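You operate a simulated robot arm through the tools that you are given. There is no shell and no other tool.

You run a simulated two-armed robot. Do the job below in one go: nothing can be reset, and whatever is moved stays where it is left.

TASK
Do up the brown jacket and fold the ironing board down.
Fine: zip the jacket, press its stud and move it to the top of the folding table.

It is judged by the outcome, as a careful person would: the job done as asked, and still so three seconds after it is handed in. It fails if anything else is knocked over, pushed out of place, dropped, spilled or broken. Flat cloth is picked up by pressing the open fingertips on it (5 to 10 N) and closing them slowly along it; thin cloth reads only 2 to 8 mm in the jaws.

THE ROBOT
Two 7-joint arms with two-finger parallel grippers on one trunk that stands fixed in place. Base frame: the origin is at the foot of the trunk, x ahead of it, y to its left, z up. Readings come in m, degrees, newtons and seconds.
The left shoulder is at [0.05, 0.209, 1.121], the right one opposite. With the tool pointing down near the work surface each hand reaches from about 0.3 to 0.92 m from the base axis, measured 20 degrees to its own side. Payload 4.4 kg a hand.
The TCP of each hand is the grasp point between the finger pads, 0.023 m short of the fingertips. In the tool frame z runs along the fingers and y along their closing line. Largest opening 0.094 m; finger width 0.038, thickness 0.01; the body of the gripper, 0.054 by 0.096 m, starts 0.039 m behind the TCP.
Orientation is that of the tool frame in the base frame, as a unit quaternion [w, x, y, z]. With the fingers straight down and closing along the base's y, the tool's x points along the base's -x, its y along +y and its z along -z.

THE INTERFACE
- The arms move only by the tool apply_moves. It takes "left_plan", "right_plan" or both (then of equal length, played together; a hand with none holds still); each is a list that holds one entry, the list of rows, each a list of 6 numbers: the shift along the tool's x, y, z in m, then the turn, a rotation vector about the tool's x, y, z in rad. In form: [[[x, y, z, wx, wy, wz], ...]]. A call has 1 to 20 rows; each row shifts and turns the commanded pose from where the row before left it, along the tool's axes as they then stand. "left_hand" and "right_hand" are, for a hand that has rows, the gripper command, from -1 (fully open) to 1 (shut), values between in proportion, set as the call begins (left out, the last holds). A row lasts 0.2 s, in which the tool goes at most 0.05 m and 8.6 degrees; a call with a longer step from one row to the next is refused whole, and so is a gripper value outside its range. A pose out of reach is approached as far as the arm can. The call stops where the force on the tool passes 50 N (or 10 N more than at its start, if that is more) or the arm is blocked; 0.2 s more then pass. The fingers move at their own pace (about 0.108 m/s each) and stop on an object; they squeeze with about 37 N. The grip force told is the motor's: it shows also when the fingers shut on nothing. Time passes only in rows, and 0.2 s behind the last, so rows that do not move let the fingers close. The reply holds the time, the measured pose of the TCP, the force on the tool along the base axes, the opening and the grip force, in the units named above and with some noise, with the torque about the TCP (base axes, N m) and any sound that the robot's microphone picked up.
- Cameras (640 x 400 px; columns grow to the right, rows downward): "scene" is now at [0.1269, 0.0613, 1.3061]; the picture's right is [0.67, -0.74, 0.00], its down [-0.35, -0.32, -0.88] and it looks along [0.65, 0.59, -0.48] (base axes); focal length 214 px, centre (320, 200). "left" rides on the left gripper at [0.086, -0.016, -0.074] in its tool frame; the picture's right is [0.18, 0.98, 0.00], its down [-0.58, 0.11, -0.81] and it looks along [-0.79, 0.15, 0.59] (tool axes); focal length 243 px, centre (320, 200). "right" rides on the right gripper at [0.087, 0.016, -0.074] in its tool frame; the picture's right is [-0.18, 0.98, 0.00], its down [-0.58, -0.11, -0.81] and it looks along [-0.79, -0.15, 0.59] (tool axes); focal length 243 px, centre (320, 200). There is no depth. A picture from a camera that has moved, and an enlarged one, comes with that camera's place and axes in the base frame and with its lens. The place of the scene camera against the robot may be out by one fixed shift of up to 0.012 m in any direction.
- get_image(camera): a new picture of that camera. It takes no simulated time.
- raise_lower(by): slides the trunk up (or, below 0, down) by that many m; the arms and the scene camera ride with it, the base frame stays. It gives what a move gives, with no picture.
- head_to(pan, tilt): turns the head with the scene camera to pan (to the left, within 80 degrees either way) and tilt (down, from -29 to 69), counted from straight ahead of the robot. It gives what a move gives.
- inspect(camera, box): a new picture of the part [left, top, right, bottom] of that camera's present view, enlarged. It takes no simulated time.
- job_done(): hands the job in; it is judged then, once.

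Nothing tells you positions but the pictures and the camera data. Unless the task says otherwise, let go and move clear before handing in.

The tools are called after ">>>" by a JSON object that holds its "api" and its "payload". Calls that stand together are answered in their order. apply_moves: Moves the arms, as the interface text tells. Its arguments: {"type":"object","properties":{"left_plan":{"type":"array"},"left_hand":{"type":"number"},"right_plan":{"type":"array"},"right_hand":{"type":"number"}},"required":[]} The other tools are called the same way: raise_lower (by) moves the trunk up or down; head_to (pan, tilt) turns the head that bears the scene camera; get_image (camera) takes a picture; inspect (camera, box) takes an enlarged picture of a part of a camera's view; job_done () hands the job in.

At the start:

```text
clock: 0.0
left_eef_pos: [0.4056, 0.5122, 1.2206]
left_tcp_rot: [-0.001, 0.0, 1.0, 0.0]
left_force: [0.6, 0.1, 0.1]
left_ft_torque: [0.03, -0.01, 0.03]
left_finger_gap: 0.0939
left_grip_force: 0.0
right_eef_pos: [0.5864, 0.0633, 1.1772]
right_tcp_rot: [0.0, 0.001, 1.0, 0.0]
right_force: [-0.5, 0.4, -0.4]
right_ft_torque: [0.03, -0.01, -0.02]
right_finger_gap: 0.094
right_grip_force: 0.0
trunk travel left (down, up): [-0.2, 0.363]
head pan, tilt (commanded): [42.2, 28.6]
```

scene: 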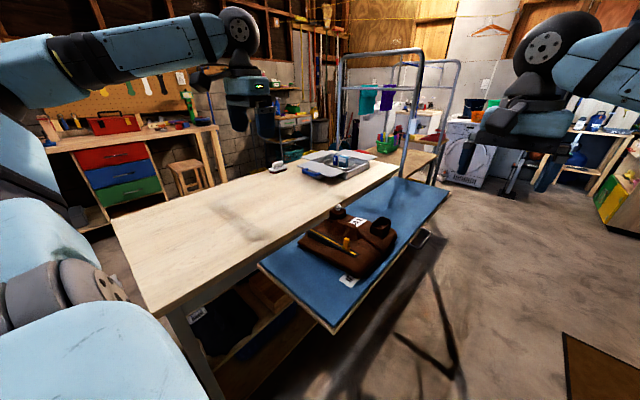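
right: 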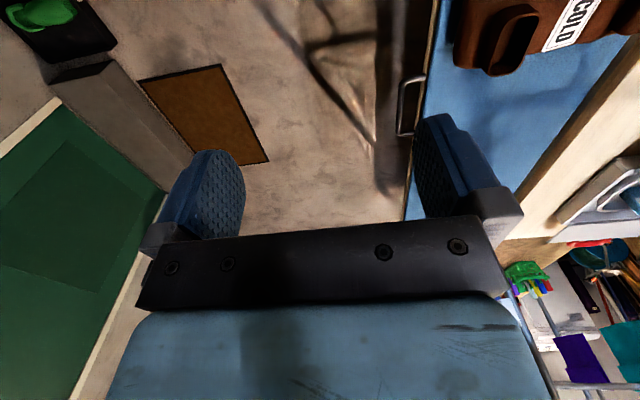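
left: 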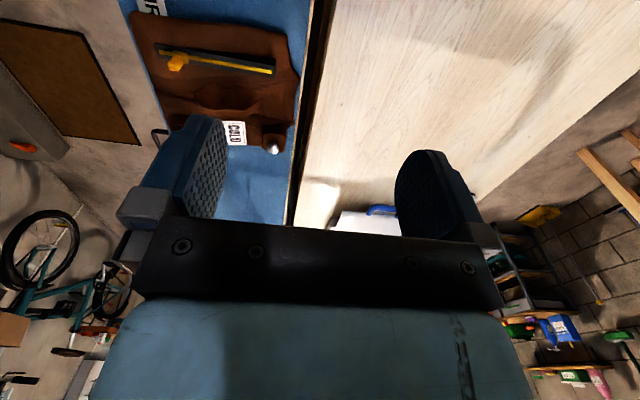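

I see a workbench/table on the left, a blue ironing board beside it with a brown jacket on it, carrying a yellow zip slider. I will look closer before moving anything.

>>> {"api": "inspect", "payload": {"camera": "scene", "box": [240, 170, 460, 310]}}

>>> {"api": "inspect", "payload": {"camera": "left", "box": [110, 0, 330, 140]}}

>>> {"api": "inspect", "payload": {"camera": "right", "box": [380, 0, 640, 165]}}

>>> {"api": "inspect", "payload": {"camera": "scene", "box": [240, 120, 420, 232]}}

```text
2.86 times, centred on (350, 240) of scene
camera zoom: at [0.1269, 0.0613, 1.3061], right [0.67, -0.74, 0.0], down [-0.35, -0.32, -0.88], along [0.65, 0.59, -0.48], focal length 613 px, centre (234, 86)
```

zoom: 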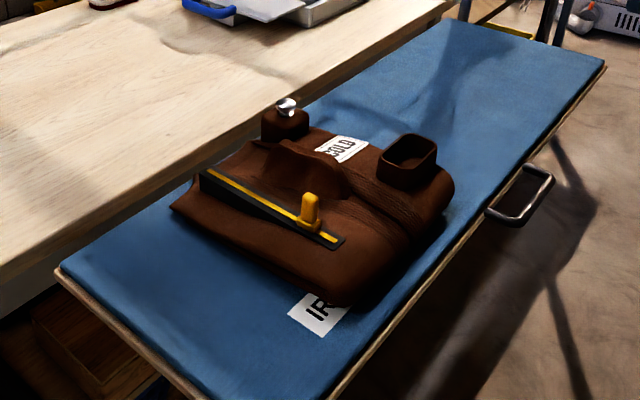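

```text
2.86 times, centred on (220, 70) of left
camera zoom: at [0.3174, 0.4958, 1.2949], right [-0.18, 0.98, 0.0], down [0.58, 0.11, 0.81], along [0.79, 0.15, -0.59], focal length 693 px, centre (606, 571)
```

zoom: 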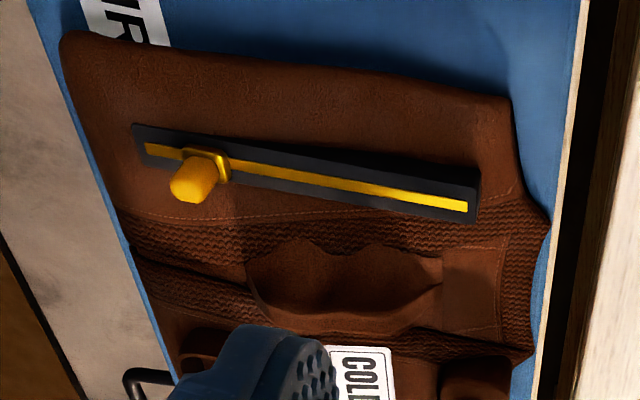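

```text
2.42 times, centred on (510, 82) of right
camera zoom: at [0.5003, 0.0801, 1.2523], right [0.19, 0.98, 0.0], down [0.58, -0.11, 0.81], along [0.79, -0.15, -0.59], focal length 588 px, centre (-141, 485)
```

zoom: 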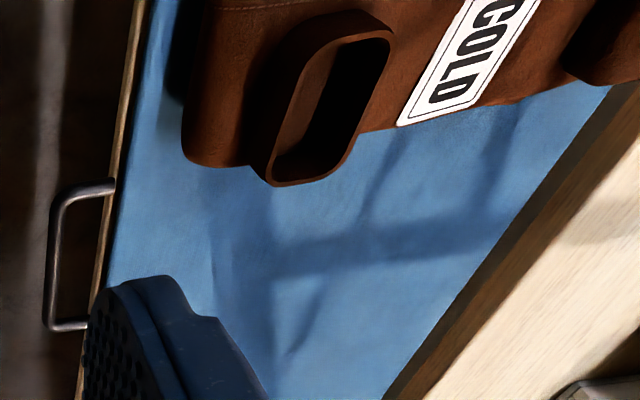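

```text
3.56 times, centred on (330, 176) of scene
camera zoom: at [0.1269, 0.0613, 1.3061], right [0.67, -0.74, 0.0], down [-0.35, -0.32, -0.88], along [0.65, 0.59, -0.48], focal length 763 px, centre (284, 285)
```

zoom: 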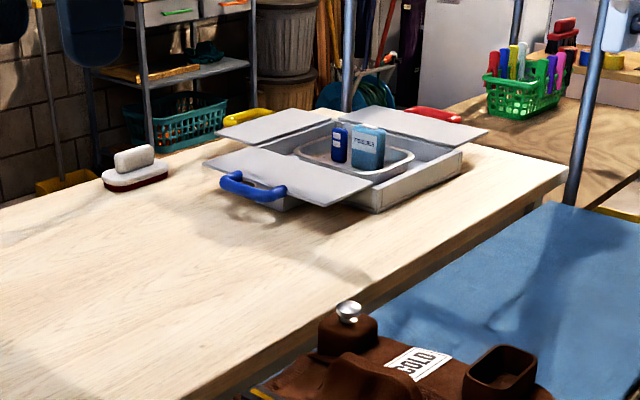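

The jacket lies on the blue board, with the zip slider near one end of its rail, a silver stud and an open sleeve-like block. I will turn the head to see the whole surroundings and the board's hinge and handle.

>>> {"api": "head_to", "payload": {"pan": 30, "tilt": 50}}

>>> {"api": "get_image", "payload": {"camera": "scene"}}

```text
clock: 0.8
left_eef_pos: [0.4036, 0.512, 1.2209]
left_tcp_rot: [0.0, 0.0, 1.0, 0.0]
left_force: [0.0, -0.7, -0.7]
left_ft_torque: [-0.02, 0.0, 0.0]
left_finger_gap: 0.0939
left_grip_force: 0.1
right_eef_pos: [0.5872, 0.0652, 1.1775]
right_tcp_rot: [0.0, 0.0, 1.0, 0.0]
right_force: [0.1, 0.5, -0.7]
right_ft_torque: [-0.01, 0.0, 0.02]
right_finger_gap: 0.094
right_grip_force: 0.1
trunk travel left (down, up): [-0.2, 0.363]
head pan, tilt (commanded): [30.0, 50.0]
```

```text
taken
camera scene: at [0.1262, 0.0387, 1.2745], right [0.5, -0.87, 0.0], down [-0.66, -0.38, -0.64], along [0.56, 0.32, -0.77], focal length 214 px, centre (320, 200)
```

scene: 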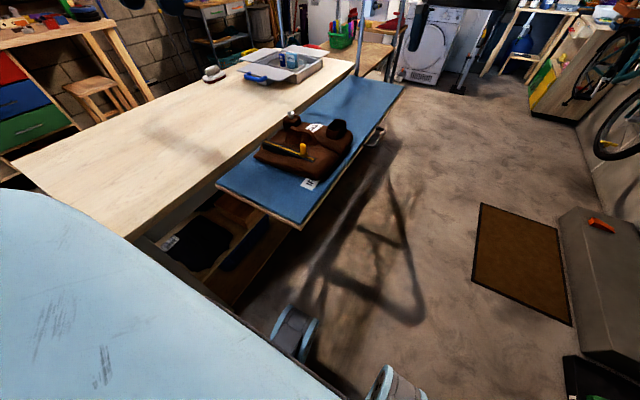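

The board seems hinged along the table's front edge, with a loop handle on its free edge. I'll zoom in to read details.

>>> {"api": "inspect", "payload": {"camera": "scene", "box": [200, 70, 420, 230]}}

>>> {"api": "inspect", "payload": {"camera": "scene", "box": [130, 170, 320, 310]}}

>>> {"api": "head_to", "payload": {"pan": 10, "tilt": 35}}

>>> {"api": "get_image", "payload": {"camera": "scene"}}

```text
2.50 times, centred on (310, 150) of scene
camera zoom: at [0.1262, 0.0387, 1.2745], right [0.5, -0.87, 0.0], down [-0.66, -0.38, -0.64], along [0.56, 0.32, -0.77], focal length 536 px, centre (345, 325)
```

zoom: 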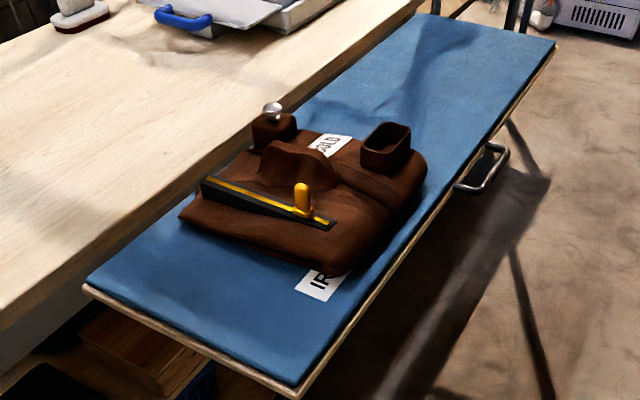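

```text
2.86 times, centred on (225, 240) of scene
camera zoom: at [0.1262, 0.0387, 1.2745], right [0.5, -0.87, 0.0], down [-0.66, -0.38, -0.64], along [0.56, 0.32, -0.77], focal length 613 px, centre (591, 86)
```

zoom: 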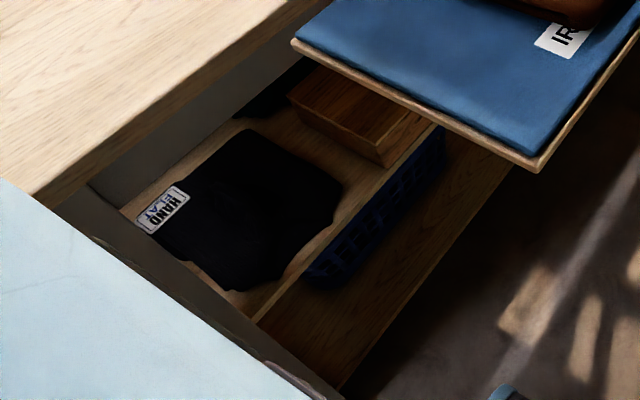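

```text
clock: 1.7
left_eef_pos: [0.4048, 0.5127, 1.22]
left_tcp_rot: [0.0, 0.0, 1.0, 0.0]
left_force: [-0.3, -0.5, 0.9]
left_ft_torque: [0.01, 0.02, 0.01]
left_finger_gap: 0.0936
left_grip_force: 0.0
right_eef_pos: [0.586, 0.0636, 1.1761]
right_tcp_rot: [0.0, 0.001, 1.0, 0.0]
right_force: [-0.3, -0.3, -0.6]
right_ft_torque: [-0.01, 0.02, -0.02]
right_finger_gap: 0.0937
right_grip_force: 0.1
trunk travel left (down, up): [-0.2, 0.363]
head pan, tilt (commanded): [10.0, 35.0]
```

```text
taken
camera scene: at [0.1462, 0.0155, 1.2961], right [0.17, -0.98, 0.0], down [-0.57, -0.1, -0.82], along [0.81, 0.14, -0.57], focal length 214 px, centre (320, 200)
```

scene: 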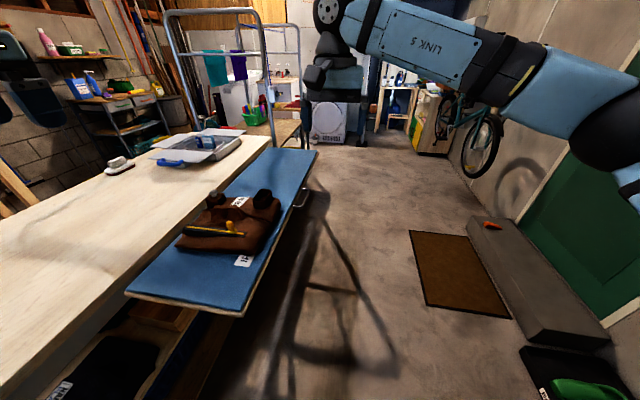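

The jacket sits roughly at x 0.47–0.75, y 0.23–0.47 on the board (top near z 0.84), the table edge being near y 0.53 at about the same height. I'll aim the head straight at the jacket and zoom in tightly.

>>> {"api": "head_to", "payload": {"pan": 32, "tilt": 36}}

>>> {"api": "inspect", "payload": {"camera": "scene", "box": [250, 130, 410, 230]}}

>>> {"api": "inspect", "payload": {"camera": "scene", "box": [290, 140, 370, 190]}}

>>> {"api": "inspect", "payload": {"camera": "scene", "box": [280, 170, 360, 220]}}

```text
clock: 2.5
left_eef_pos: [0.4044, 0.5129, 1.2218]
left_tcp_rot: [0.0, 0.0, 1.0, 0.0]
left_force: [-0.6, 0.0, 0.3]
left_ft_torque: [-0.04, -0.03, 0.03]
left_finger_gap: 0.0942
left_grip_force: 0.1
right_eef_pos: [0.5866, 0.0653, 1.1767]
right_tcp_rot: [0.0, 0.001, 1.0, 0.0]
right_force: [-0.4, 0.1, -0.3]
right_ft_torque: [-0.01, -0.01, 0.01]
right_finger_gap: 0.0939
right_grip_force: 0.0
trunk travel left (down, up): [-0.2, 0.363]
head pan, tilt (commanded): [32.0, 36.0]
```

```text
4.00 times, centred on (330, 180) of scene
camera zoom: at [0.1338, 0.0465, 1.2946], right [0.53, -0.85, 0.0], down [-0.5, -0.31, -0.81], along [0.69, 0.43, -0.59], focal length 858 px, centre (280, 280)
```

zoom: 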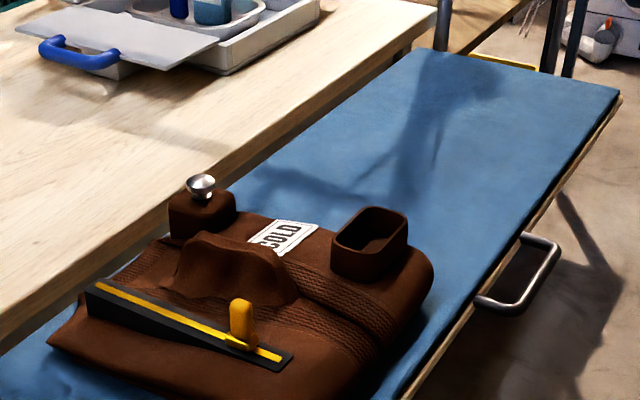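

```text
8.00 times, centred on (330, 165) of scene
camera zoom: at [0.1338, 0.0465, 1.2946], right [0.53, -0.85, 0.0], down [-0.5, -0.31, -0.81], along [0.69, 0.43, -0.59], focal length 1716 px, centre (240, 480)
```

zoom: 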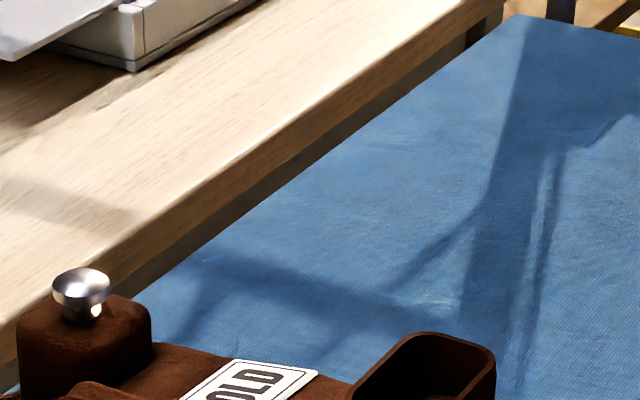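

```text
8.00 times, centred on (320, 195) of scene
camera zoom: at [0.1338, 0.0465, 1.2946], right [0.53, -0.85, 0.0], down [-0.5, -0.31, -0.81], along [0.69, 0.43, -0.59], focal length 1716 px, centre (320, 240)
```

zoom: 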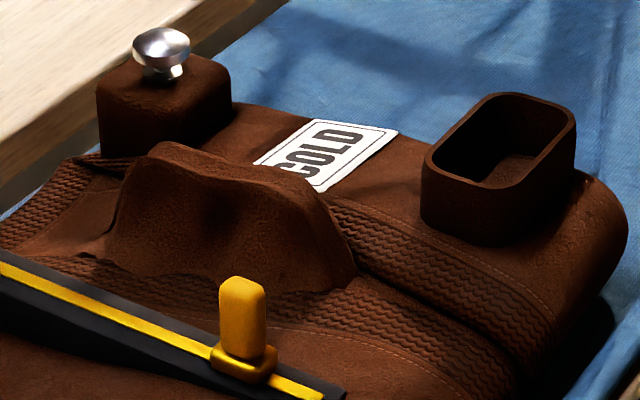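

The slider tab is at about (0.522, 0.320, 0.92), the rail running along y from 0.288 to 0.458 at z≈0.895; the stud is near (0.665, 0.463, 0.91) and a pinched ridge near (0.59, 0.37). I'll look at the ridge and stud from the hand camera to see shapes.

>>> {"api": "inspect", "payload": {"camera": "left", "box": [150, 20, 310, 120]}}

>>> {"api": "inspect", "payload": {"camera": "left", "box": [200, 70, 328, 150]}}

```text
4.00 times, centred on (230, 70) of left
camera zoom: at [0.3174, 0.4957, 1.2949], right [-0.18, 0.98, 0.0], down [0.58, 0.11, 0.81], along [0.79, 0.15, -0.59], focal length 970 px, centre (680, 720)
```

zoom: 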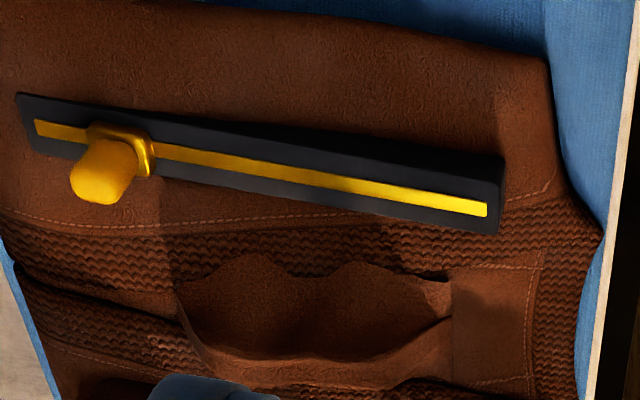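

```text
5.00 times, centred on (264, 110) of left
camera zoom: at [0.3174, 0.4957, 1.2949], right [-0.18, 0.98, 0.0], down [0.58, 0.11, 0.81], along [0.79, 0.15, -0.59], focal length 1213 px, centre (600, 650)
```

zoom: 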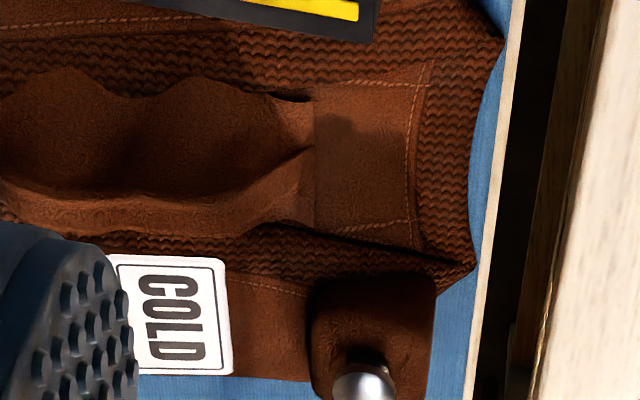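

The ridge is a pinchable fold along y, and the tab is a sturdy yellow peg. I'll bring the left hand over the tab, staying well above, and then check alignment.

>>> {"api": "apply_moves", "payload": {"left_plan": [[[-0.0146, -0.024, 0.0225, 0, 0, 0], [-0.0146, -0.024, 0.0225, 0, 0, 0], [-0.0146, -0.024, 0.0225, 0, 0, 0], [-0.0146, -0.024, 0.0225, 0, 0, 0], [-0.0146, -0.024, 0.0225, 0, 0, 0], [-0.0146, -0.024, 0.0225, 0, 0, 0], [-0.0146, -0.024, 0.0225, 0, 0, 0], [-0.0146, -0.024, 0.0225, 0, 0, 0]]], "left_hand": -1}}

>>> {"api": "get_image", "payload": {"camera": "left"}}

>>> {"api": "get_image", "payload": {"camera": "scene"}}

```text
clock: 4.3
left_eef_pos: [0.5216, 0.3179, 1.0417]
left_tcp_rot: [-0.001, 0.0, 1.0, 0.0]
left_force: [-0.1, 0.3, 0.2]
left_ft_torque: [0.02, -0.01, -0.02]
left_finger_gap: 0.094
left_grip_force: 0.1
right_eef_pos: [0.5878, 0.0635, 1.1755]
right_tcp_rot: [-0.001, 0.0, 1.0, 0.001]
right_force: [0.7, -0.7, 0.1]
right_ft_torque: [0.0, 0.03, 0.0]
right_finger_gap: 0.0942
right_grip_force: 0.1
trunk travel left (down, up): [-0.2, 0.363]
head pan, tilt (commanded): [32.0, 36.0]
```

```text
taken
camera left: at [0.4351, 0.3021, 1.1158], right [-0.18, 0.98, 0.0], down [0.58, 0.11, 0.81], along [0.79, 0.15, -0.59], focal length 243 px, centre (320, 200)
```

left: 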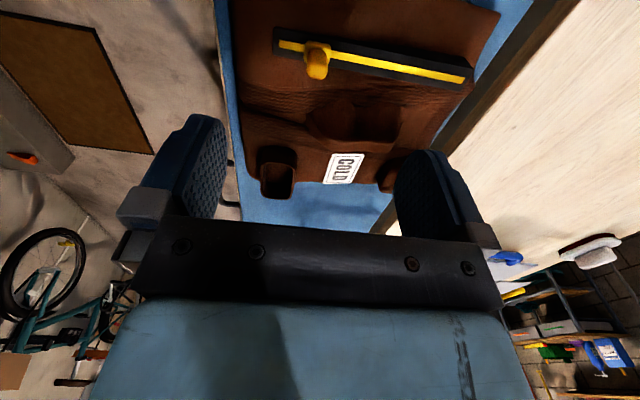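

```text
taken
camera scene: at [0.1348, 0.0461, 1.2944], right [0.53, -0.85, 0.0], down [-0.5, -0.31, -0.81], along [0.69, 0.43, -0.59], focal length 214 px, centre (320, 200)
```

scene: 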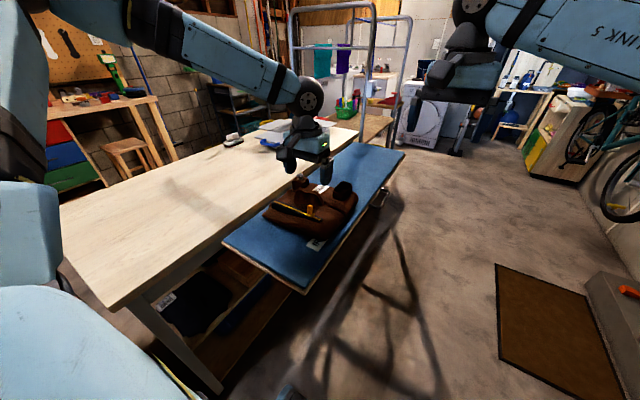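

The left hand is now above the tab. I'll zoom in on the tab in this view to fix its place precisely from two hand-camera positions.

>>> {"api": "inspect", "payload": {"camera": "left", "box": [260, 20, 420, 120]}}

>>> {"api": "inspect", "payload": {"camera": "left", "box": [240, 90, 480, 240]}}

>>> {"api": "inspect", "payload": {"camera": "scene", "box": [240, 130, 400, 230]}}

```text
4.00 times, centred on (340, 70) of left
camera zoom: at [0.4351, 0.3021, 1.1158], right [-0.18, 0.98, 0.0], down [0.58, 0.11, 0.81], along [0.79, 0.15, -0.59], focal length 970 px, centre (240, 720)
```

zoom: 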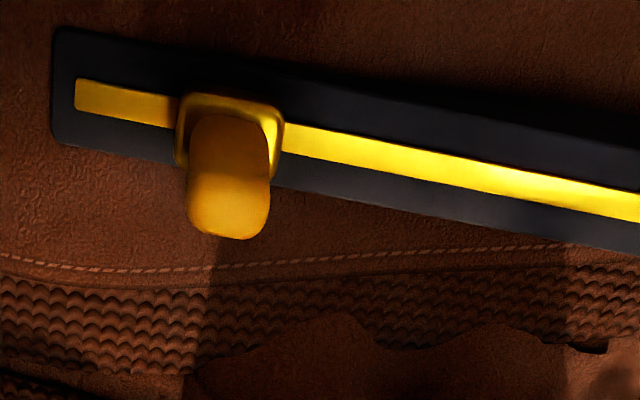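

```text
2.67 times, centred on (360, 165) of left
camera zoom: at [0.4351, 0.3021, 1.1158], right [-0.18, 0.98, 0.0], down [0.58, 0.11, 0.81], along [0.79, 0.15, -0.59], focal length 647 px, centre (213, 293)
```

zoom: 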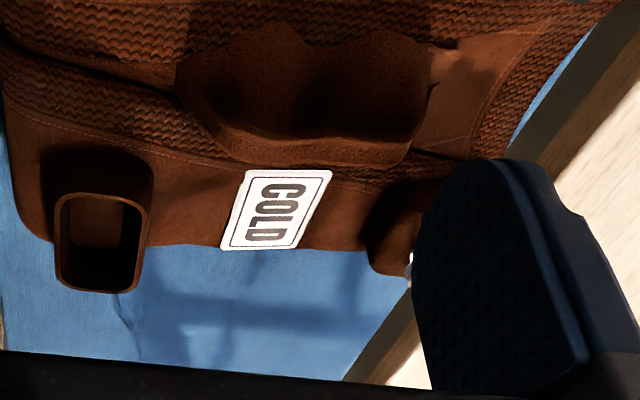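

```text
4.00 times, centred on (320, 180) of scene
camera zoom: at [0.1348, 0.0461, 1.2944], right [0.53, -0.85, 0.0], down [-0.5, -0.31, -0.81], along [0.69, 0.43, -0.59], focal length 858 px, centre (320, 280)
```

zoom: 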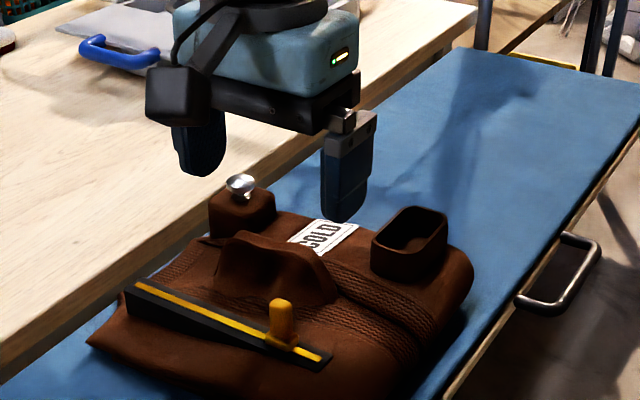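

The tab tip is at about (0.523, 0.316, 0.932), directly under the left hand, and the rail is level. I'll lower the open hand around the tab, stopping with fingertips just above the slider base.

>>> {"api": "apply_moves", "payload": {"left_plan": [[[0, -0.0005, 0.022, 0, 0, 0], [0, -0.0005, 0.022, 0, 0, 0], [-0.0005, -0.0005, 0.022, 0, 0, 0], [-0.0005, -0.0005, 0.022, 0, 0, 0], [0, 0, 0.0217, 0, 0, 0], [0, 0, 0, 0, 0, 0]]], "left_hand": -0.4}}

>>> {"api": "get_image", "payload": {"camera": "left"}}

>>> {"api": "inspect", "payload": {"camera": "scene", "box": [240, 130, 400, 230]}}

```text
clock: 5.7
left_eef_pos: [0.5202, 0.3182, 0.9303]
left_tcp_rot: [0.0, 0.0, 1.0, -0.001]
left_force: [-0.7, -0.5, 0.4]
left_ft_torque: [0.01, -0.01, 0.03]
left_finger_gap: 0.0661
left_grip_force: 0.0
right_eef_pos: [0.587, 0.0638, 1.1768]
right_tcp_rot: [0.001, 0.001, 1.0, 0.0]
right_force: [0.6, -0.3, 0.1]
right_ft_torque: [-0.05, -0.01, 0.01]
right_finger_gap: 0.0939
right_grip_force: 0.0
trunk travel left (down, up): [-0.2, 0.363]
head pan, tilt (commanded): [32.0, 36.0]
```

```text
taken
camera left: at [0.4334, 0.3013, 1.0053], right [-0.18, 0.98, 0.0], down [0.58, 0.11, 0.81], along [0.79, 0.15, -0.59], focal length 243 px, centre (320, 200)
```

left: 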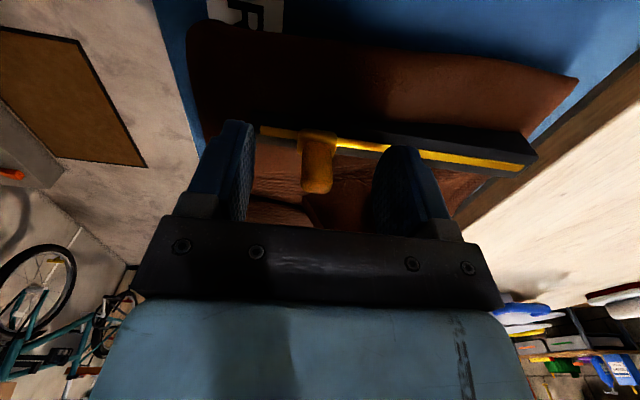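

```text
4.00 times, centred on (320, 180) of scene
camera zoom: at [0.1334, 0.0463, 1.2947], right [0.53, -0.85, 0.0], down [-0.5, -0.31, -0.81], along [0.69, 0.43, -0.59], focal length 858 px, centre (320, 280)
```

zoom: 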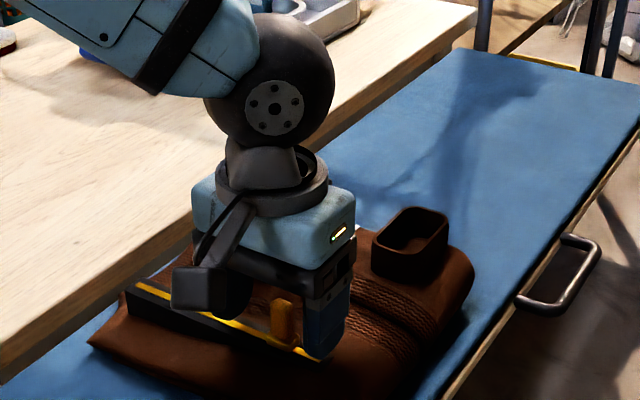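

The tab is centred between the fingers. I'll close on it.

>>> {"api": "apply_moves", "payload": {"left_plan": [[[0, 0, 0, 0, 0, 0], [0, 0, 0, 0, 0, 0], [0, 0, 0, 0, 0, 0]]], "left_hand": 1}}

```text
clock: 6.5
left_eef_pos: [0.5218, 0.3191, 0.9309]
left_tcp_rot: [-0.001, -0.001, 1.0, 0.0]
left_force: [0.3, 0.2, 0.2]
left_ft_torque: [-0.04, -0.03, 0.01]
left_finger_gap: 0.0149
left_grip_force: 37.4
right_eef_pos: [0.5866, 0.0642, 1.1764]
right_tcp_rot: [0.0, 0.001, 1.0, 0.0]
right_force: [0.4, 0.5, -1.1]
right_ft_torque: [0.02, 0.02, 0.01]
right_finger_gap: 0.094
right_grip_force: 0.0
trunk travel left (down, up): [-0.2, 0.363]
head pan, tilt (commanded): [32.0, 36.0]
```

The tab is gripped (15 mm). I'll draw it a little toward +y and see whether the slider or the whole jacket moves.

>>> {"api": "apply_moves", "payload": {"left_plan": [[[0, 0.005, 0, 0, 0, 0], [0, 0.005, 0, 0, 0, 0], [0, 0.005, 0, 0, 0, 0], [0, 0.005, 0, 0, 0, 0]]]}}

>>> {"api": "get_image", "payload": {"camera": "left"}}

>>> {"api": "inspect", "payload": {"camera": "scene", "box": [240, 130, 400, 230]}}

```text
clock: 7.5
left_eef_pos: [0.5227, 0.3377, 0.9307]
left_tcp_rot: [0.0, 0.0, 1.0, 0.0]
left_force: [-4.6, 0.0, -1.4]
left_ft_torque: [-0.08, 0.0, 0.05]
left_finger_gap: 0.0149
left_grip_force: 37.1
right_eef_pos: [0.5866, 0.0638, 1.1773]
right_tcp_rot: [0.0, 0.002, 1.0, 0.0]
right_force: [0.3, -0.4, 0.6]
right_ft_torque: [0.0, -0.01, 0.0]
right_finger_gap: 0.094
right_grip_force: 0.1
trunk travel left (down, up): [-0.2, 0.363]
head pan, tilt (commanded): [32.0, 36.0]
```

```text
taken
camera left: at [0.4347, 0.3207, 1.0051], right [-0.18, 0.98, 0.0], down [0.58, 0.11, 0.81], along [0.79, 0.15, -0.59], focal length 243 px, centre (320, 200)
```

left: 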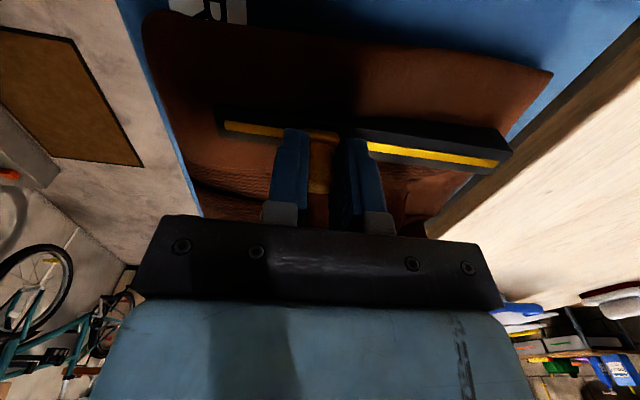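

```text
4.00 times, centred on (320, 180) of scene
camera zoom: at [0.1334, 0.0467, 1.2947], right [0.53, -0.85, 0.0], down [-0.5, -0.31, -0.81], along [0.69, 0.43, -0.59], focal length 858 px, centre (320, 280)
```

zoom: 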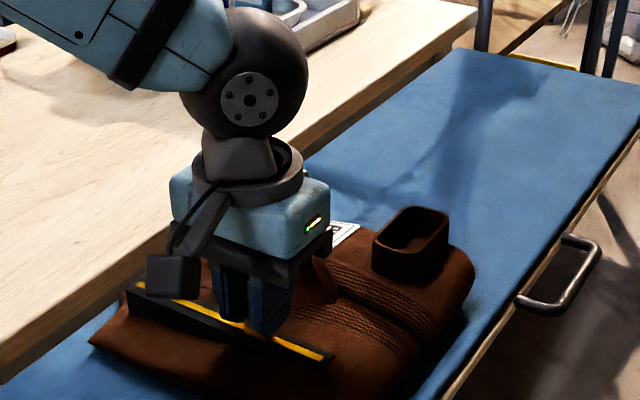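

The slider moves freely and the jacket stays put; a small sideways force shows that the rail slants slightly to -x. I'll continue along the rail with that slant.

>>> {"api": "apply_moves", "payload": {"left_plan": [[[0.001, 0.008, 0, 0, 0, 0], [0.0005, 0.008, 0, 0, 0, 0], [0.0004, 0.008, 0, 0, 0, 0], [0.0004, 0.008, 0, 0, 0, 0], [0.0004, 0.008, 0, 0, 0, 0], [0.0004, 0.008, 0, 0, 0, 0], [0.0004, 0.008, 0, 0, 0, 0], [0.0004, 0.008, 0, 0, 0, 0], [0.0004, 0.008, 0, 0, 0, 0]]]}}

>>> {"api": "get_image", "payload": {"camera": "left"}}

>>> {"api": "inspect", "payload": {"camera": "scene", "box": [240, 130, 400, 230]}}

```text
clock: 9.5
left_eef_pos: [0.5183, 0.4101, 0.9306]
left_tcp_rot: [0.0, 0.0, 1.0, 0.0]
left_force: [5.0, 0.2, 0.0]
left_ft_torque: [-0.05, -0.33, -0.08]
left_finger_gap: 0.0149
left_grip_force: 36.8
right_eef_pos: [0.5869, 0.065, 1.1775]
right_tcp_rot: [0.001, 0.001, 1.0, 0.0]
right_force: [-0.4, 0.0, -0.5]
right_ft_torque: [0.0, -0.02, 0.03]
right_finger_gap: 0.0938
right_grip_force: 0.1
trunk travel left (down, up): [-0.2, 0.363]
head pan, tilt (commanded): [32.0, 36.0]
```

```text
taken
camera left: at [0.4312, 0.3941, 1.005], right [-0.18, 0.98, 0.0], down [0.58, 0.11, 0.81], along [0.79, 0.15, -0.59], focal length 243 px, centre (320, 200)
```

left: 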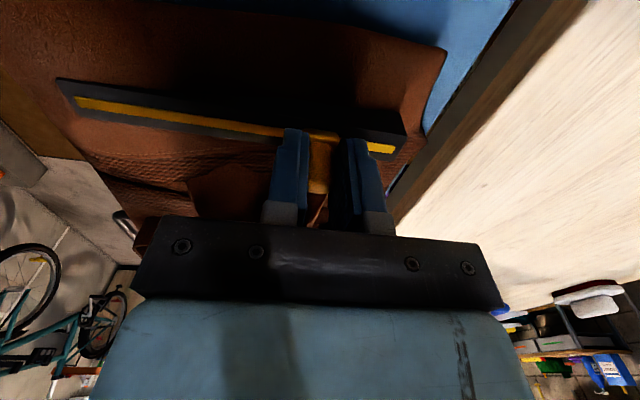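

```text
4.00 times, centred on (320, 180) of scene
camera zoom: at [0.1341, 0.0466, 1.2946], right [0.53, -0.85, 0.0], down [-0.5, -0.31, -0.81], along [0.69, 0.43, -0.59], focal length 858 px, centre (320, 280)
```

zoom: 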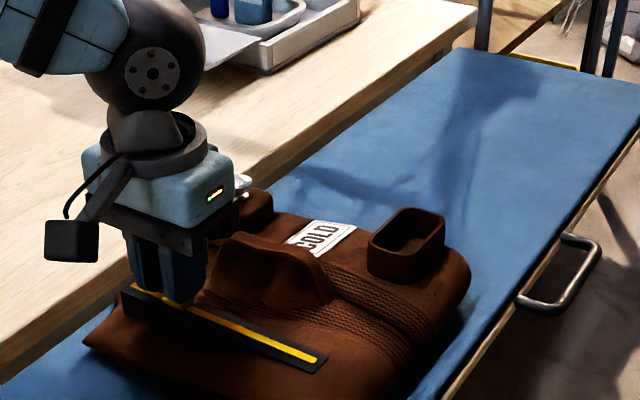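

The slider is nearly at the far end; the side force is now slightly the other way. I'll correct that and press on gently until it stops.

>>> {"api": "apply_moves", "payload": {"left_plan": [[[-0.002, 0.003, 0, 0, 0, 0], [0, 0.004, 0, 0, 0, 0], [0, 0.004, 0, 0, 0, 0], [0, 0.004, 0, 0, 0, 0]]]}}

>>> {"api": "get_image", "payload": {"camera": "left"}}

>>> {"api": "inspect", "payload": {"camera": "scene", "box": [240, 130, 400, 230]}}

```text
clock: 10.5
left_eef_pos: [0.5198, 0.4249, 0.9307]
left_tcp_rot: [0.0, 0.0, 1.0, 0.0]
left_force: [-1.6, -0.6, 0.0]
left_ft_torque: [-0.04, 0.34, -0.22]
left_finger_gap: 0.0149
left_grip_force: 36.8
right_eef_pos: [0.5863, 0.0643, 1.1775]
right_tcp_rot: [0.0, 0.001, 1.0, 0.0]
right_force: [1.4, 0.7, -0.9]
right_ft_torque: [0.01, 0.0, 0.01]
right_finger_gap: 0.0938
right_grip_force: 0.0
trunk travel left (down, up): [-0.2, 0.363]
head pan, tilt (commanded): [32.0, 36.0]
```

```text
taken
camera left: at [0.4332, 0.409, 1.0051], right [-0.18, 0.98, 0.0], down [0.58, 0.11, 0.81], along [0.79, 0.15, -0.59], focal length 243 px, centre (320, 200)
```

left: 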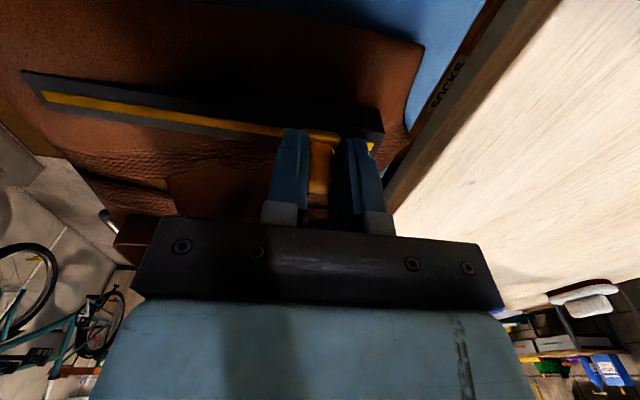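

```text
4.00 times, centred on (320, 180) of scene
camera zoom: at [0.1334, 0.0467, 1.2946], right [0.53, -0.85, 0.0], down [-0.5, -0.31, -0.81], along [0.69, 0.43, -0.59], focal length 858 px, centre (320, 280)
```

zoom: 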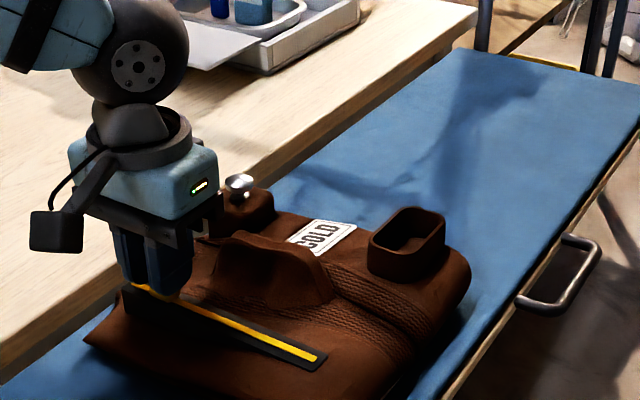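

Still sliding freely with little force. I'll continue in small steps to the end stop.

>>> {"api": "apply_moves", "payload": {"left_plan": [[[0.0002, 0.003, 0, 0, 0, 0], [0.0002, 0.003, 0, 0, 0, 0], [0.0001, 0.003, 0, 0, 0, 0], [0.0001, 0.003, 0, 0, 0, 0], [0, 0.003, 0, 0, 0, 0]]]}}

>>> {"api": "get_image", "payload": {"camera": "left"}}

>>> {"api": "inspect", "payload": {"camera": "scene", "box": [240, 130, 400, 230]}}

```text
clock: 11.7
left_eef_pos: [0.5207, 0.4416, 0.9301]
left_tcp_rot: [0.0, 0.001, 1.0, 0.0]
left_force: [2.6, -0.5, 0.2]
left_ft_torque: [-0.22, 0.01, 0.01]
left_finger_gap: 0.0151
left_grip_force: 37.2
right_eef_pos: [0.5862, 0.0647, 1.1767]
right_tcp_rot: [0.0, 0.001, 1.0, 0.0]
right_force: [0.7, -0.8, 0.2]
right_ft_torque: [0.01, -0.02, 0.0]
right_finger_gap: 0.094
right_grip_force: 0.1
trunk travel left (down, up): [-0.2, 0.363]
head pan, tilt (commanded): [32.0, 36.0]
```

```text
taken
camera left: at [0.4332, 0.4244, 1.005], right [-0.18, 0.98, 0.0], down [0.58, 0.11, 0.81], along [0.79, 0.15, -0.59], focal length 243 px, centre (320, 200)
```

left: 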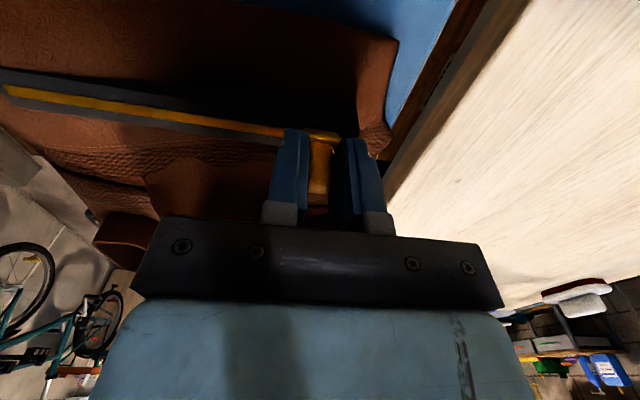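

```text
4.00 times, centred on (320, 180) of scene
camera zoom: at [0.1341, 0.0467, 1.2946], right [0.53, -0.85, 0.0], down [-0.5, -0.31, -0.81], along [0.69, 0.43, -0.59], focal length 858 px, centre (320, 280)
```

zoom: 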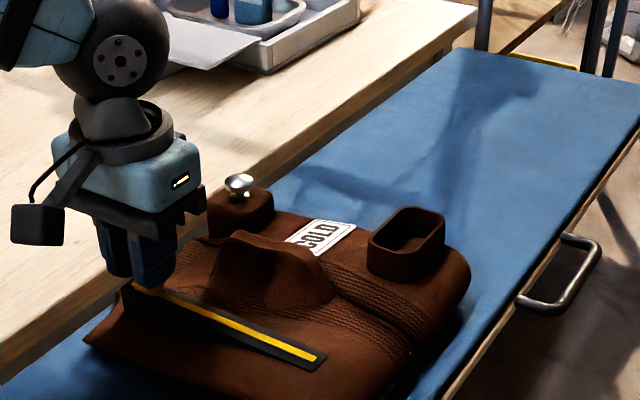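

The slider is practically at the strip's end. A few more small steps to confirm that it has met its stop.

>>> {"api": "apply_moves", "payload": {"left_plan": [[[0, 0.002, 0, 0, 0, 0], [0, 0.002, 0, 0, 0, 0], [0, 0.002, 0, 0, 0, 0], [0, 0.002, 0, 0, 0, 0]]]}}

>>> {"api": "get_image", "payload": {"camera": "left"}}

>>> {"api": "inspect", "payload": {"camera": "scene", "box": [240, 130, 400, 230]}}

```text
clock: 12.7
left_eef_pos: [0.5199, 0.449, 0.9313]
left_tcp_rot: [0.0, 0.0, 1.0, 0.0]
left_force: [3.7, 0.0, 0.2]
left_ft_torque: [-0.01, -0.12, -0.01]
left_finger_gap: 0.0152
left_grip_force: 36.9
right_eef_pos: [0.5875, 0.0645, 1.1769]
right_tcp_rot: [0.0, 0.001, 1.0, 0.001]
right_force: [0.7, -0.6, -0.2]
right_ft_torque: [-0.01, 0.01, -0.03]
right_finger_gap: 0.0942
right_grip_force: 0.1
trunk travel left (down, up): [-0.2, 0.363]
head pan, tilt (commanded): [32.0, 36.0]
```

```text
taken
camera left: at [0.432, 0.4317, 1.0052], right [-0.18, 0.98, 0.0], down [0.58, 0.11, 0.81], along [0.79, 0.15, -0.59], focal length 243 px, centre (320, 200)
```

left: 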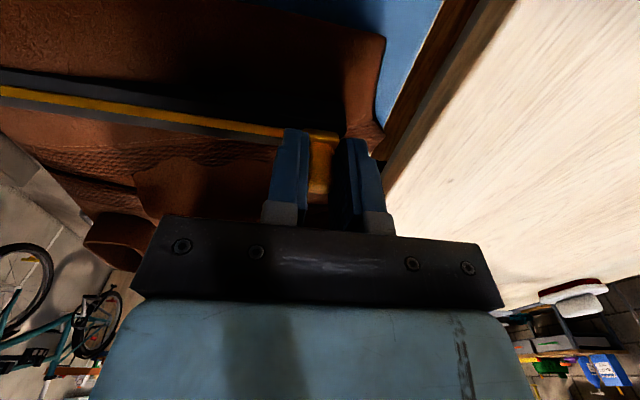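

```text
4.00 times, centred on (320, 180) of scene
camera zoom: at [0.1341, 0.0466, 1.2945], right [0.53, -0.85, 0.0], down [-0.5, -0.31, -0.81], along [0.69, 0.43, -0.59], focal length 858 px, centre (320, 280)
```

zoom: 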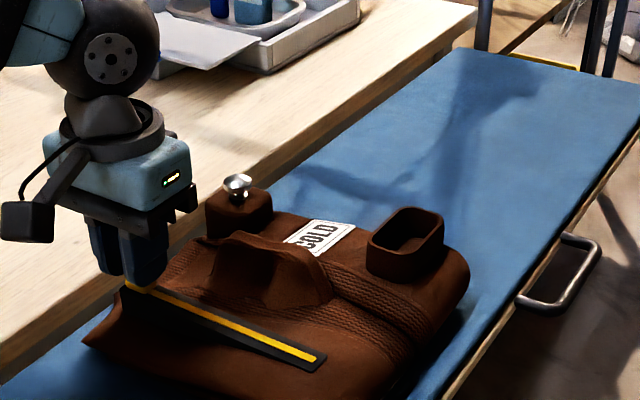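

The slider covers the strip's end now. I'll push a touch more and compare the jacket's position to see if the stop is reached.

>>> {"api": "inspect", "payload": {"camera": "scene", "box": [255, 145, 335, 195]}}

>>> {"api": "apply_moves", "payload": {"left_plan": [[[0, 0.002, 0, 0, 0, 0], [0, 0.002, 0, 0, 0, 0], [0, 0.002, 0, 0, 0, 0]]]}}

>>> {"api": "inspect", "payload": {"camera": "scene", "box": [255, 145, 335, 195]}}

>>> {"api": "inspect", "payload": {"camera": "left", "box": [240, 80, 400, 180]}}

```text
8.00 times, centred on (295, 170) of scene
camera zoom: at [0.1341, 0.0466, 1.2945], right [0.53, -0.85, 0.0], down [-0.5, -0.31, -0.81], along [0.69, 0.43, -0.59], focal length 1716 px, centre (520, 440)
```

zoom: 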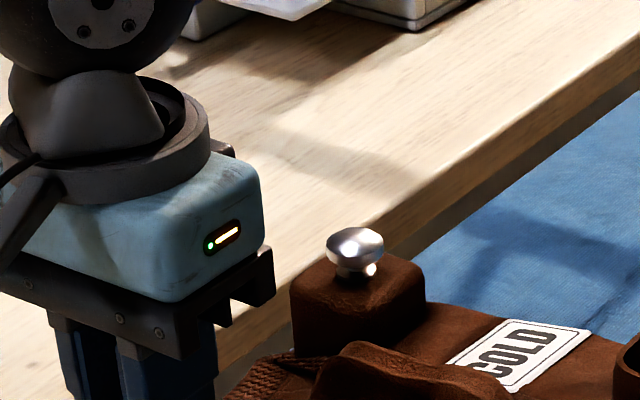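

```text
clock: 13.5
left_eef_pos: [0.5191, 0.4537, 0.9302]
left_tcp_rot: [-0.001, 0.0, 1.0, 0.001]
left_force: [-1.0, -2.2, 0.1]
left_ft_torque: [-0.06, 0.07, -0.14]
left_finger_gap: 0.0154
left_grip_force: 36.9
right_eef_pos: [0.5871, 0.0637, 1.1768]
right_tcp_rot: [0.0, 0.001, 1.0, 0.0]
right_force: [-0.7, 0.0, 0.8]
right_ft_torque: [-0.01, -0.02, 0.0]
right_finger_gap: 0.0938
right_grip_force: 0.1
trunk travel left (down, up): [-0.2, 0.363]
head pan, tilt (commanded): [32.0, 36.0]
```

```text
8.00 times, centred on (295, 170) of scene
camera zoom: at [0.1339, 0.0466, 1.2945], right [0.53, -0.85, 0.0], down [-0.5, -0.31, -0.81], along [0.69, 0.43, -0.59], focal length 1716 px, centre (520, 440)
```

zoom: 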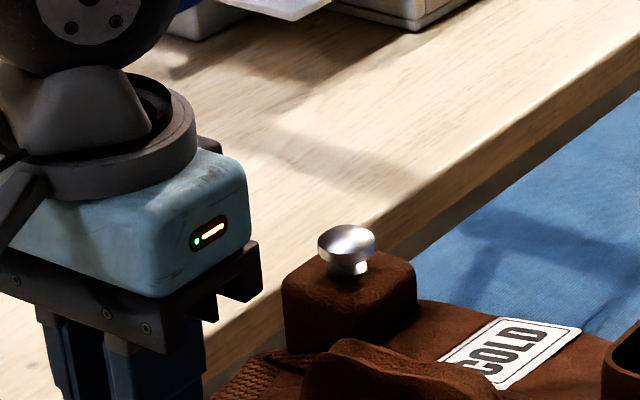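

```text
4.00 times, centred on (320, 130) of left
camera zoom: at [0.4318, 0.4375, 1.0052], right [-0.18, 0.98, 0.0], down [0.58, 0.11, 0.81], along [0.79, 0.15, -0.59], focal length 970 px, centre (320, 480)
```

zoom: 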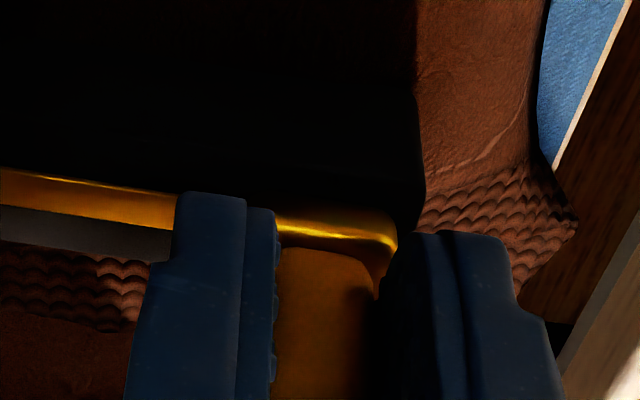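

The slider has met its stop (the jacket itself began to move by a few mm), so the zip is closed. I'll release and rise straight up.

>>> {"api": "apply_moves", "payload": {"left_plan": [[[0, -0.001, 0, 0, 0, 0], [0, 0, 0, 0, 0, 0], [0, 0, 0, 0, 0, 0]]], "left_hand": -0.4}}

>>> {"api": "apply_moves", "payload": {"left_plan": [[[0, 0, -0.02, 0, 0, 0], [0, 0, -0.03, 0, 0, 0], [0, 0, -0.04, 0, 0, 0], [0, 0, -0.04, 0, 0, 0]]]}}

>>> {"api": "get_image", "payload": {"camera": "left"}}

>>> {"api": "inspect", "payload": {"camera": "scene", "box": [240, 130, 400, 230]}}

```text
clock: 14.3
left_eef_pos: [0.5188, 0.4537, 0.931]
left_tcp_rot: [0.0, 0.0, 1.0, 0.0]
left_force: [-0.1, -1.0, 0.6]
left_ft_torque: [-0.02, -0.03, 0.0]
left_finger_gap: 0.0658
left_grip_force: 0.0
right_eef_pos: [0.5868, 0.0649, 1.178]
right_tcp_rot: [0.0, 0.001, 1.0, 0.0]
right_force: [0.5, 0.2, 0.3]
right_ft_torque: [0.0, -0.01, -0.01]
right_finger_gap: 0.0939
right_grip_force: 0.0
trunk travel left (down, up): [-0.2, 0.363]
head pan, tilt (commanded): [32.0, 36.0]
```

```text
clock: 15.3
left_eef_pos: [0.5185, 0.4539, 1.0622]
left_tcp_rot: [0.0, 0.0, 1.0, 0.0]
left_force: [0.3, -0.3, -0.2]
left_ft_torque: [-0.02, -0.01, 0.04]
left_finger_gap: 0.0656
left_grip_force: 0.0
right_eef_pos: [0.5859, 0.0627, 1.1771]
right_tcp_rot: [-0.001, 0.001, 1.0, 0.0]
right_force: [0.0, -0.7, 0.2]
right_ft_torque: [-0.03, 0.01, -0.03]
right_finger_gap: 0.094
right_grip_force: 0.0
trunk travel left (down, up): [-0.2, 0.363]
head pan, tilt (commanded): [32.0, 36.0]
```

```text
taken
camera left: at [0.4321, 0.437, 1.1363], right [-0.18, 0.98, 0.0], down [0.58, 0.11, 0.81], along [0.79, 0.15, -0.59], focal length 243 px, centre (320, 200)
```

left: 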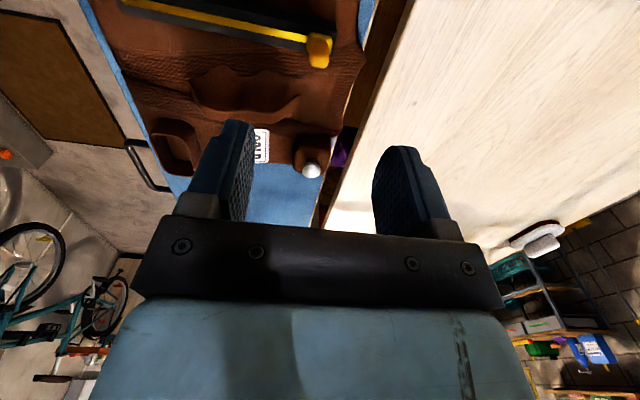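

```text
4.00 times, centred on (320, 180) of scene
camera zoom: at [0.1333, 0.0461, 1.2946], right [0.53, -0.85, 0.0], down [-0.5, -0.31, -0.81], along [0.69, 0.43, -0.59], focal length 858 px, centre (320, 280)
```

zoom: 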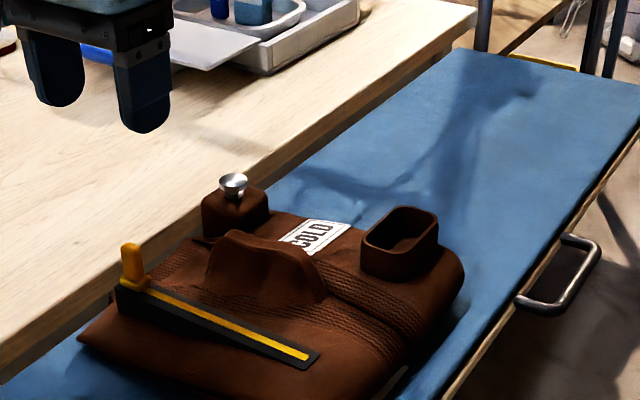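

The zip is closed with the tab at the rail's end. Next the stud: I'll fix its position, from this view and after a sideways move.

>>> {"api": "inspect", "payload": {"camera": "left", "box": [240, 110, 400, 210]}}

>>> {"api": "inspect", "payload": {"camera": "scene", "box": [270, 155, 330, 192]}}

```text
4.00 times, centred on (320, 160) of left
camera zoom: at [0.4321, 0.437, 1.1363], right [-0.18, 0.98, 0.0], down [0.58, 0.11, 0.81], along [0.79, 0.15, -0.59], focal length 970 px, centre (320, 360)
```

zoom: 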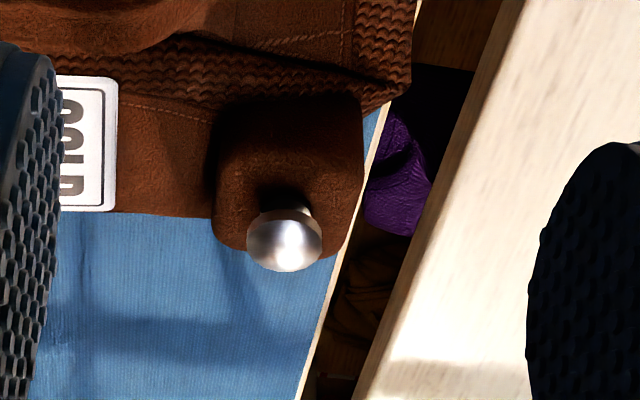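

```text
10.67 times, centred on (300, 174) of scene
camera zoom: at [0.1333, 0.0461, 1.2946], right [0.53, -0.85, 0.0], down [-0.5, -0.31, -0.81], along [0.69, 0.43, -0.59], focal length 2288 px, centre (533, 483)
```

zoom: 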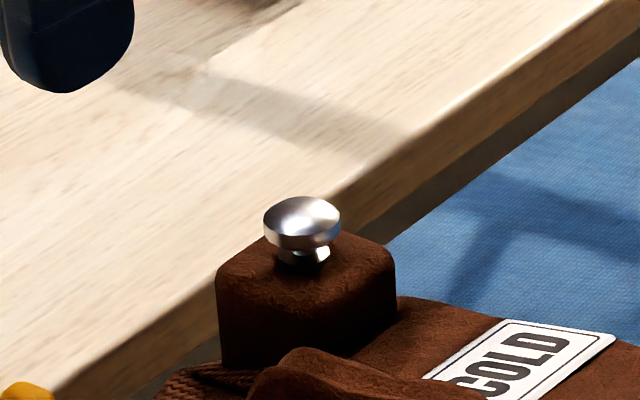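

The stud's cap is at about (0.663, 0.468, 0.916). I'll close the fingers and go above it.

>>> {"api": "apply_moves", "payload": {"left_plan": [[[-0.029, 0.0028, 0.0125, 0, 0, 0], [-0.029, 0.0028, 0.0125, 0, 0, 0], [-0.029, 0.0028, 0.0125, 0, 0, 0], [-0.029, 0.0028, 0.0125, 0, 0, 0], [-0.029, 0.0028, 0.0125, 0, 0, 0], [0, 0, 0, 0, 0, 0]]], "left_hand": 1}}

>>> {"api": "get_image", "payload": {"camera": "left"}}

>>> {"api": "inspect", "payload": {"camera": "scene", "box": [240, 110, 400, 210]}}

```text
clock: 16.7
left_eef_pos: [0.6661, 0.4682, 0.9978]
left_tcp_rot: [0.0, 0.0, 1.0, 0.0]
left_force: [0.5, -0.1, 0.0]
left_ft_torque: [0.0, -0.02, 0.02]
left_finger_gap: 0.0001
left_grip_force: 36.9
right_eef_pos: [0.5851, 0.0641, 1.1766]
right_tcp_rot: [0.0, 0.001, 1.0, 0.001]
right_force: [-0.2, -0.3, 0.0]
right_ft_torque: [-0.01, -0.01, 0.0]
right_finger_gap: 0.0942
right_grip_force: 0.1
trunk travel left (down, up): [-0.2, 0.363]
head pan, tilt (commanded): [32.0, 36.0]
```

```text
taken
camera left: at [0.5781, 0.4516, 1.0715], right [-0.18, 0.98, 0.0], down [0.58, 0.11, 0.81], along [0.79, 0.15, -0.59], focal length 243 px, centre (320, 200)
```

left: 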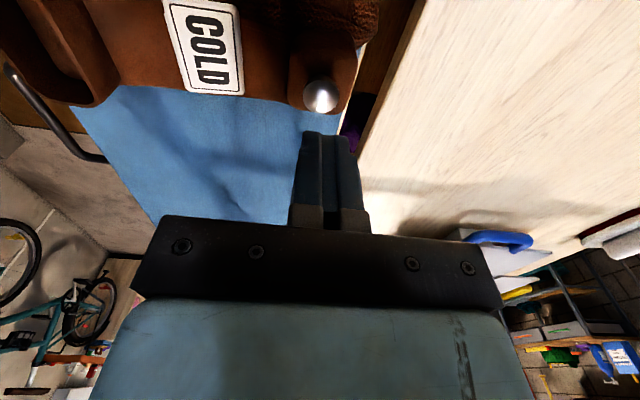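

```text
4.00 times, centred on (320, 160) of scene
camera zoom: at [0.133, 0.0463, 1.2948], right [0.53, -0.85, 0.0], down [-0.5, -0.31, -0.81], along [0.69, 0.43, -0.59], focal length 858 px, centre (320, 360)
```

zoom: 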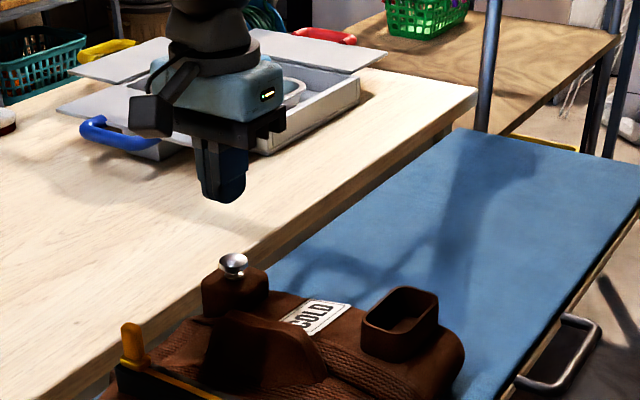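

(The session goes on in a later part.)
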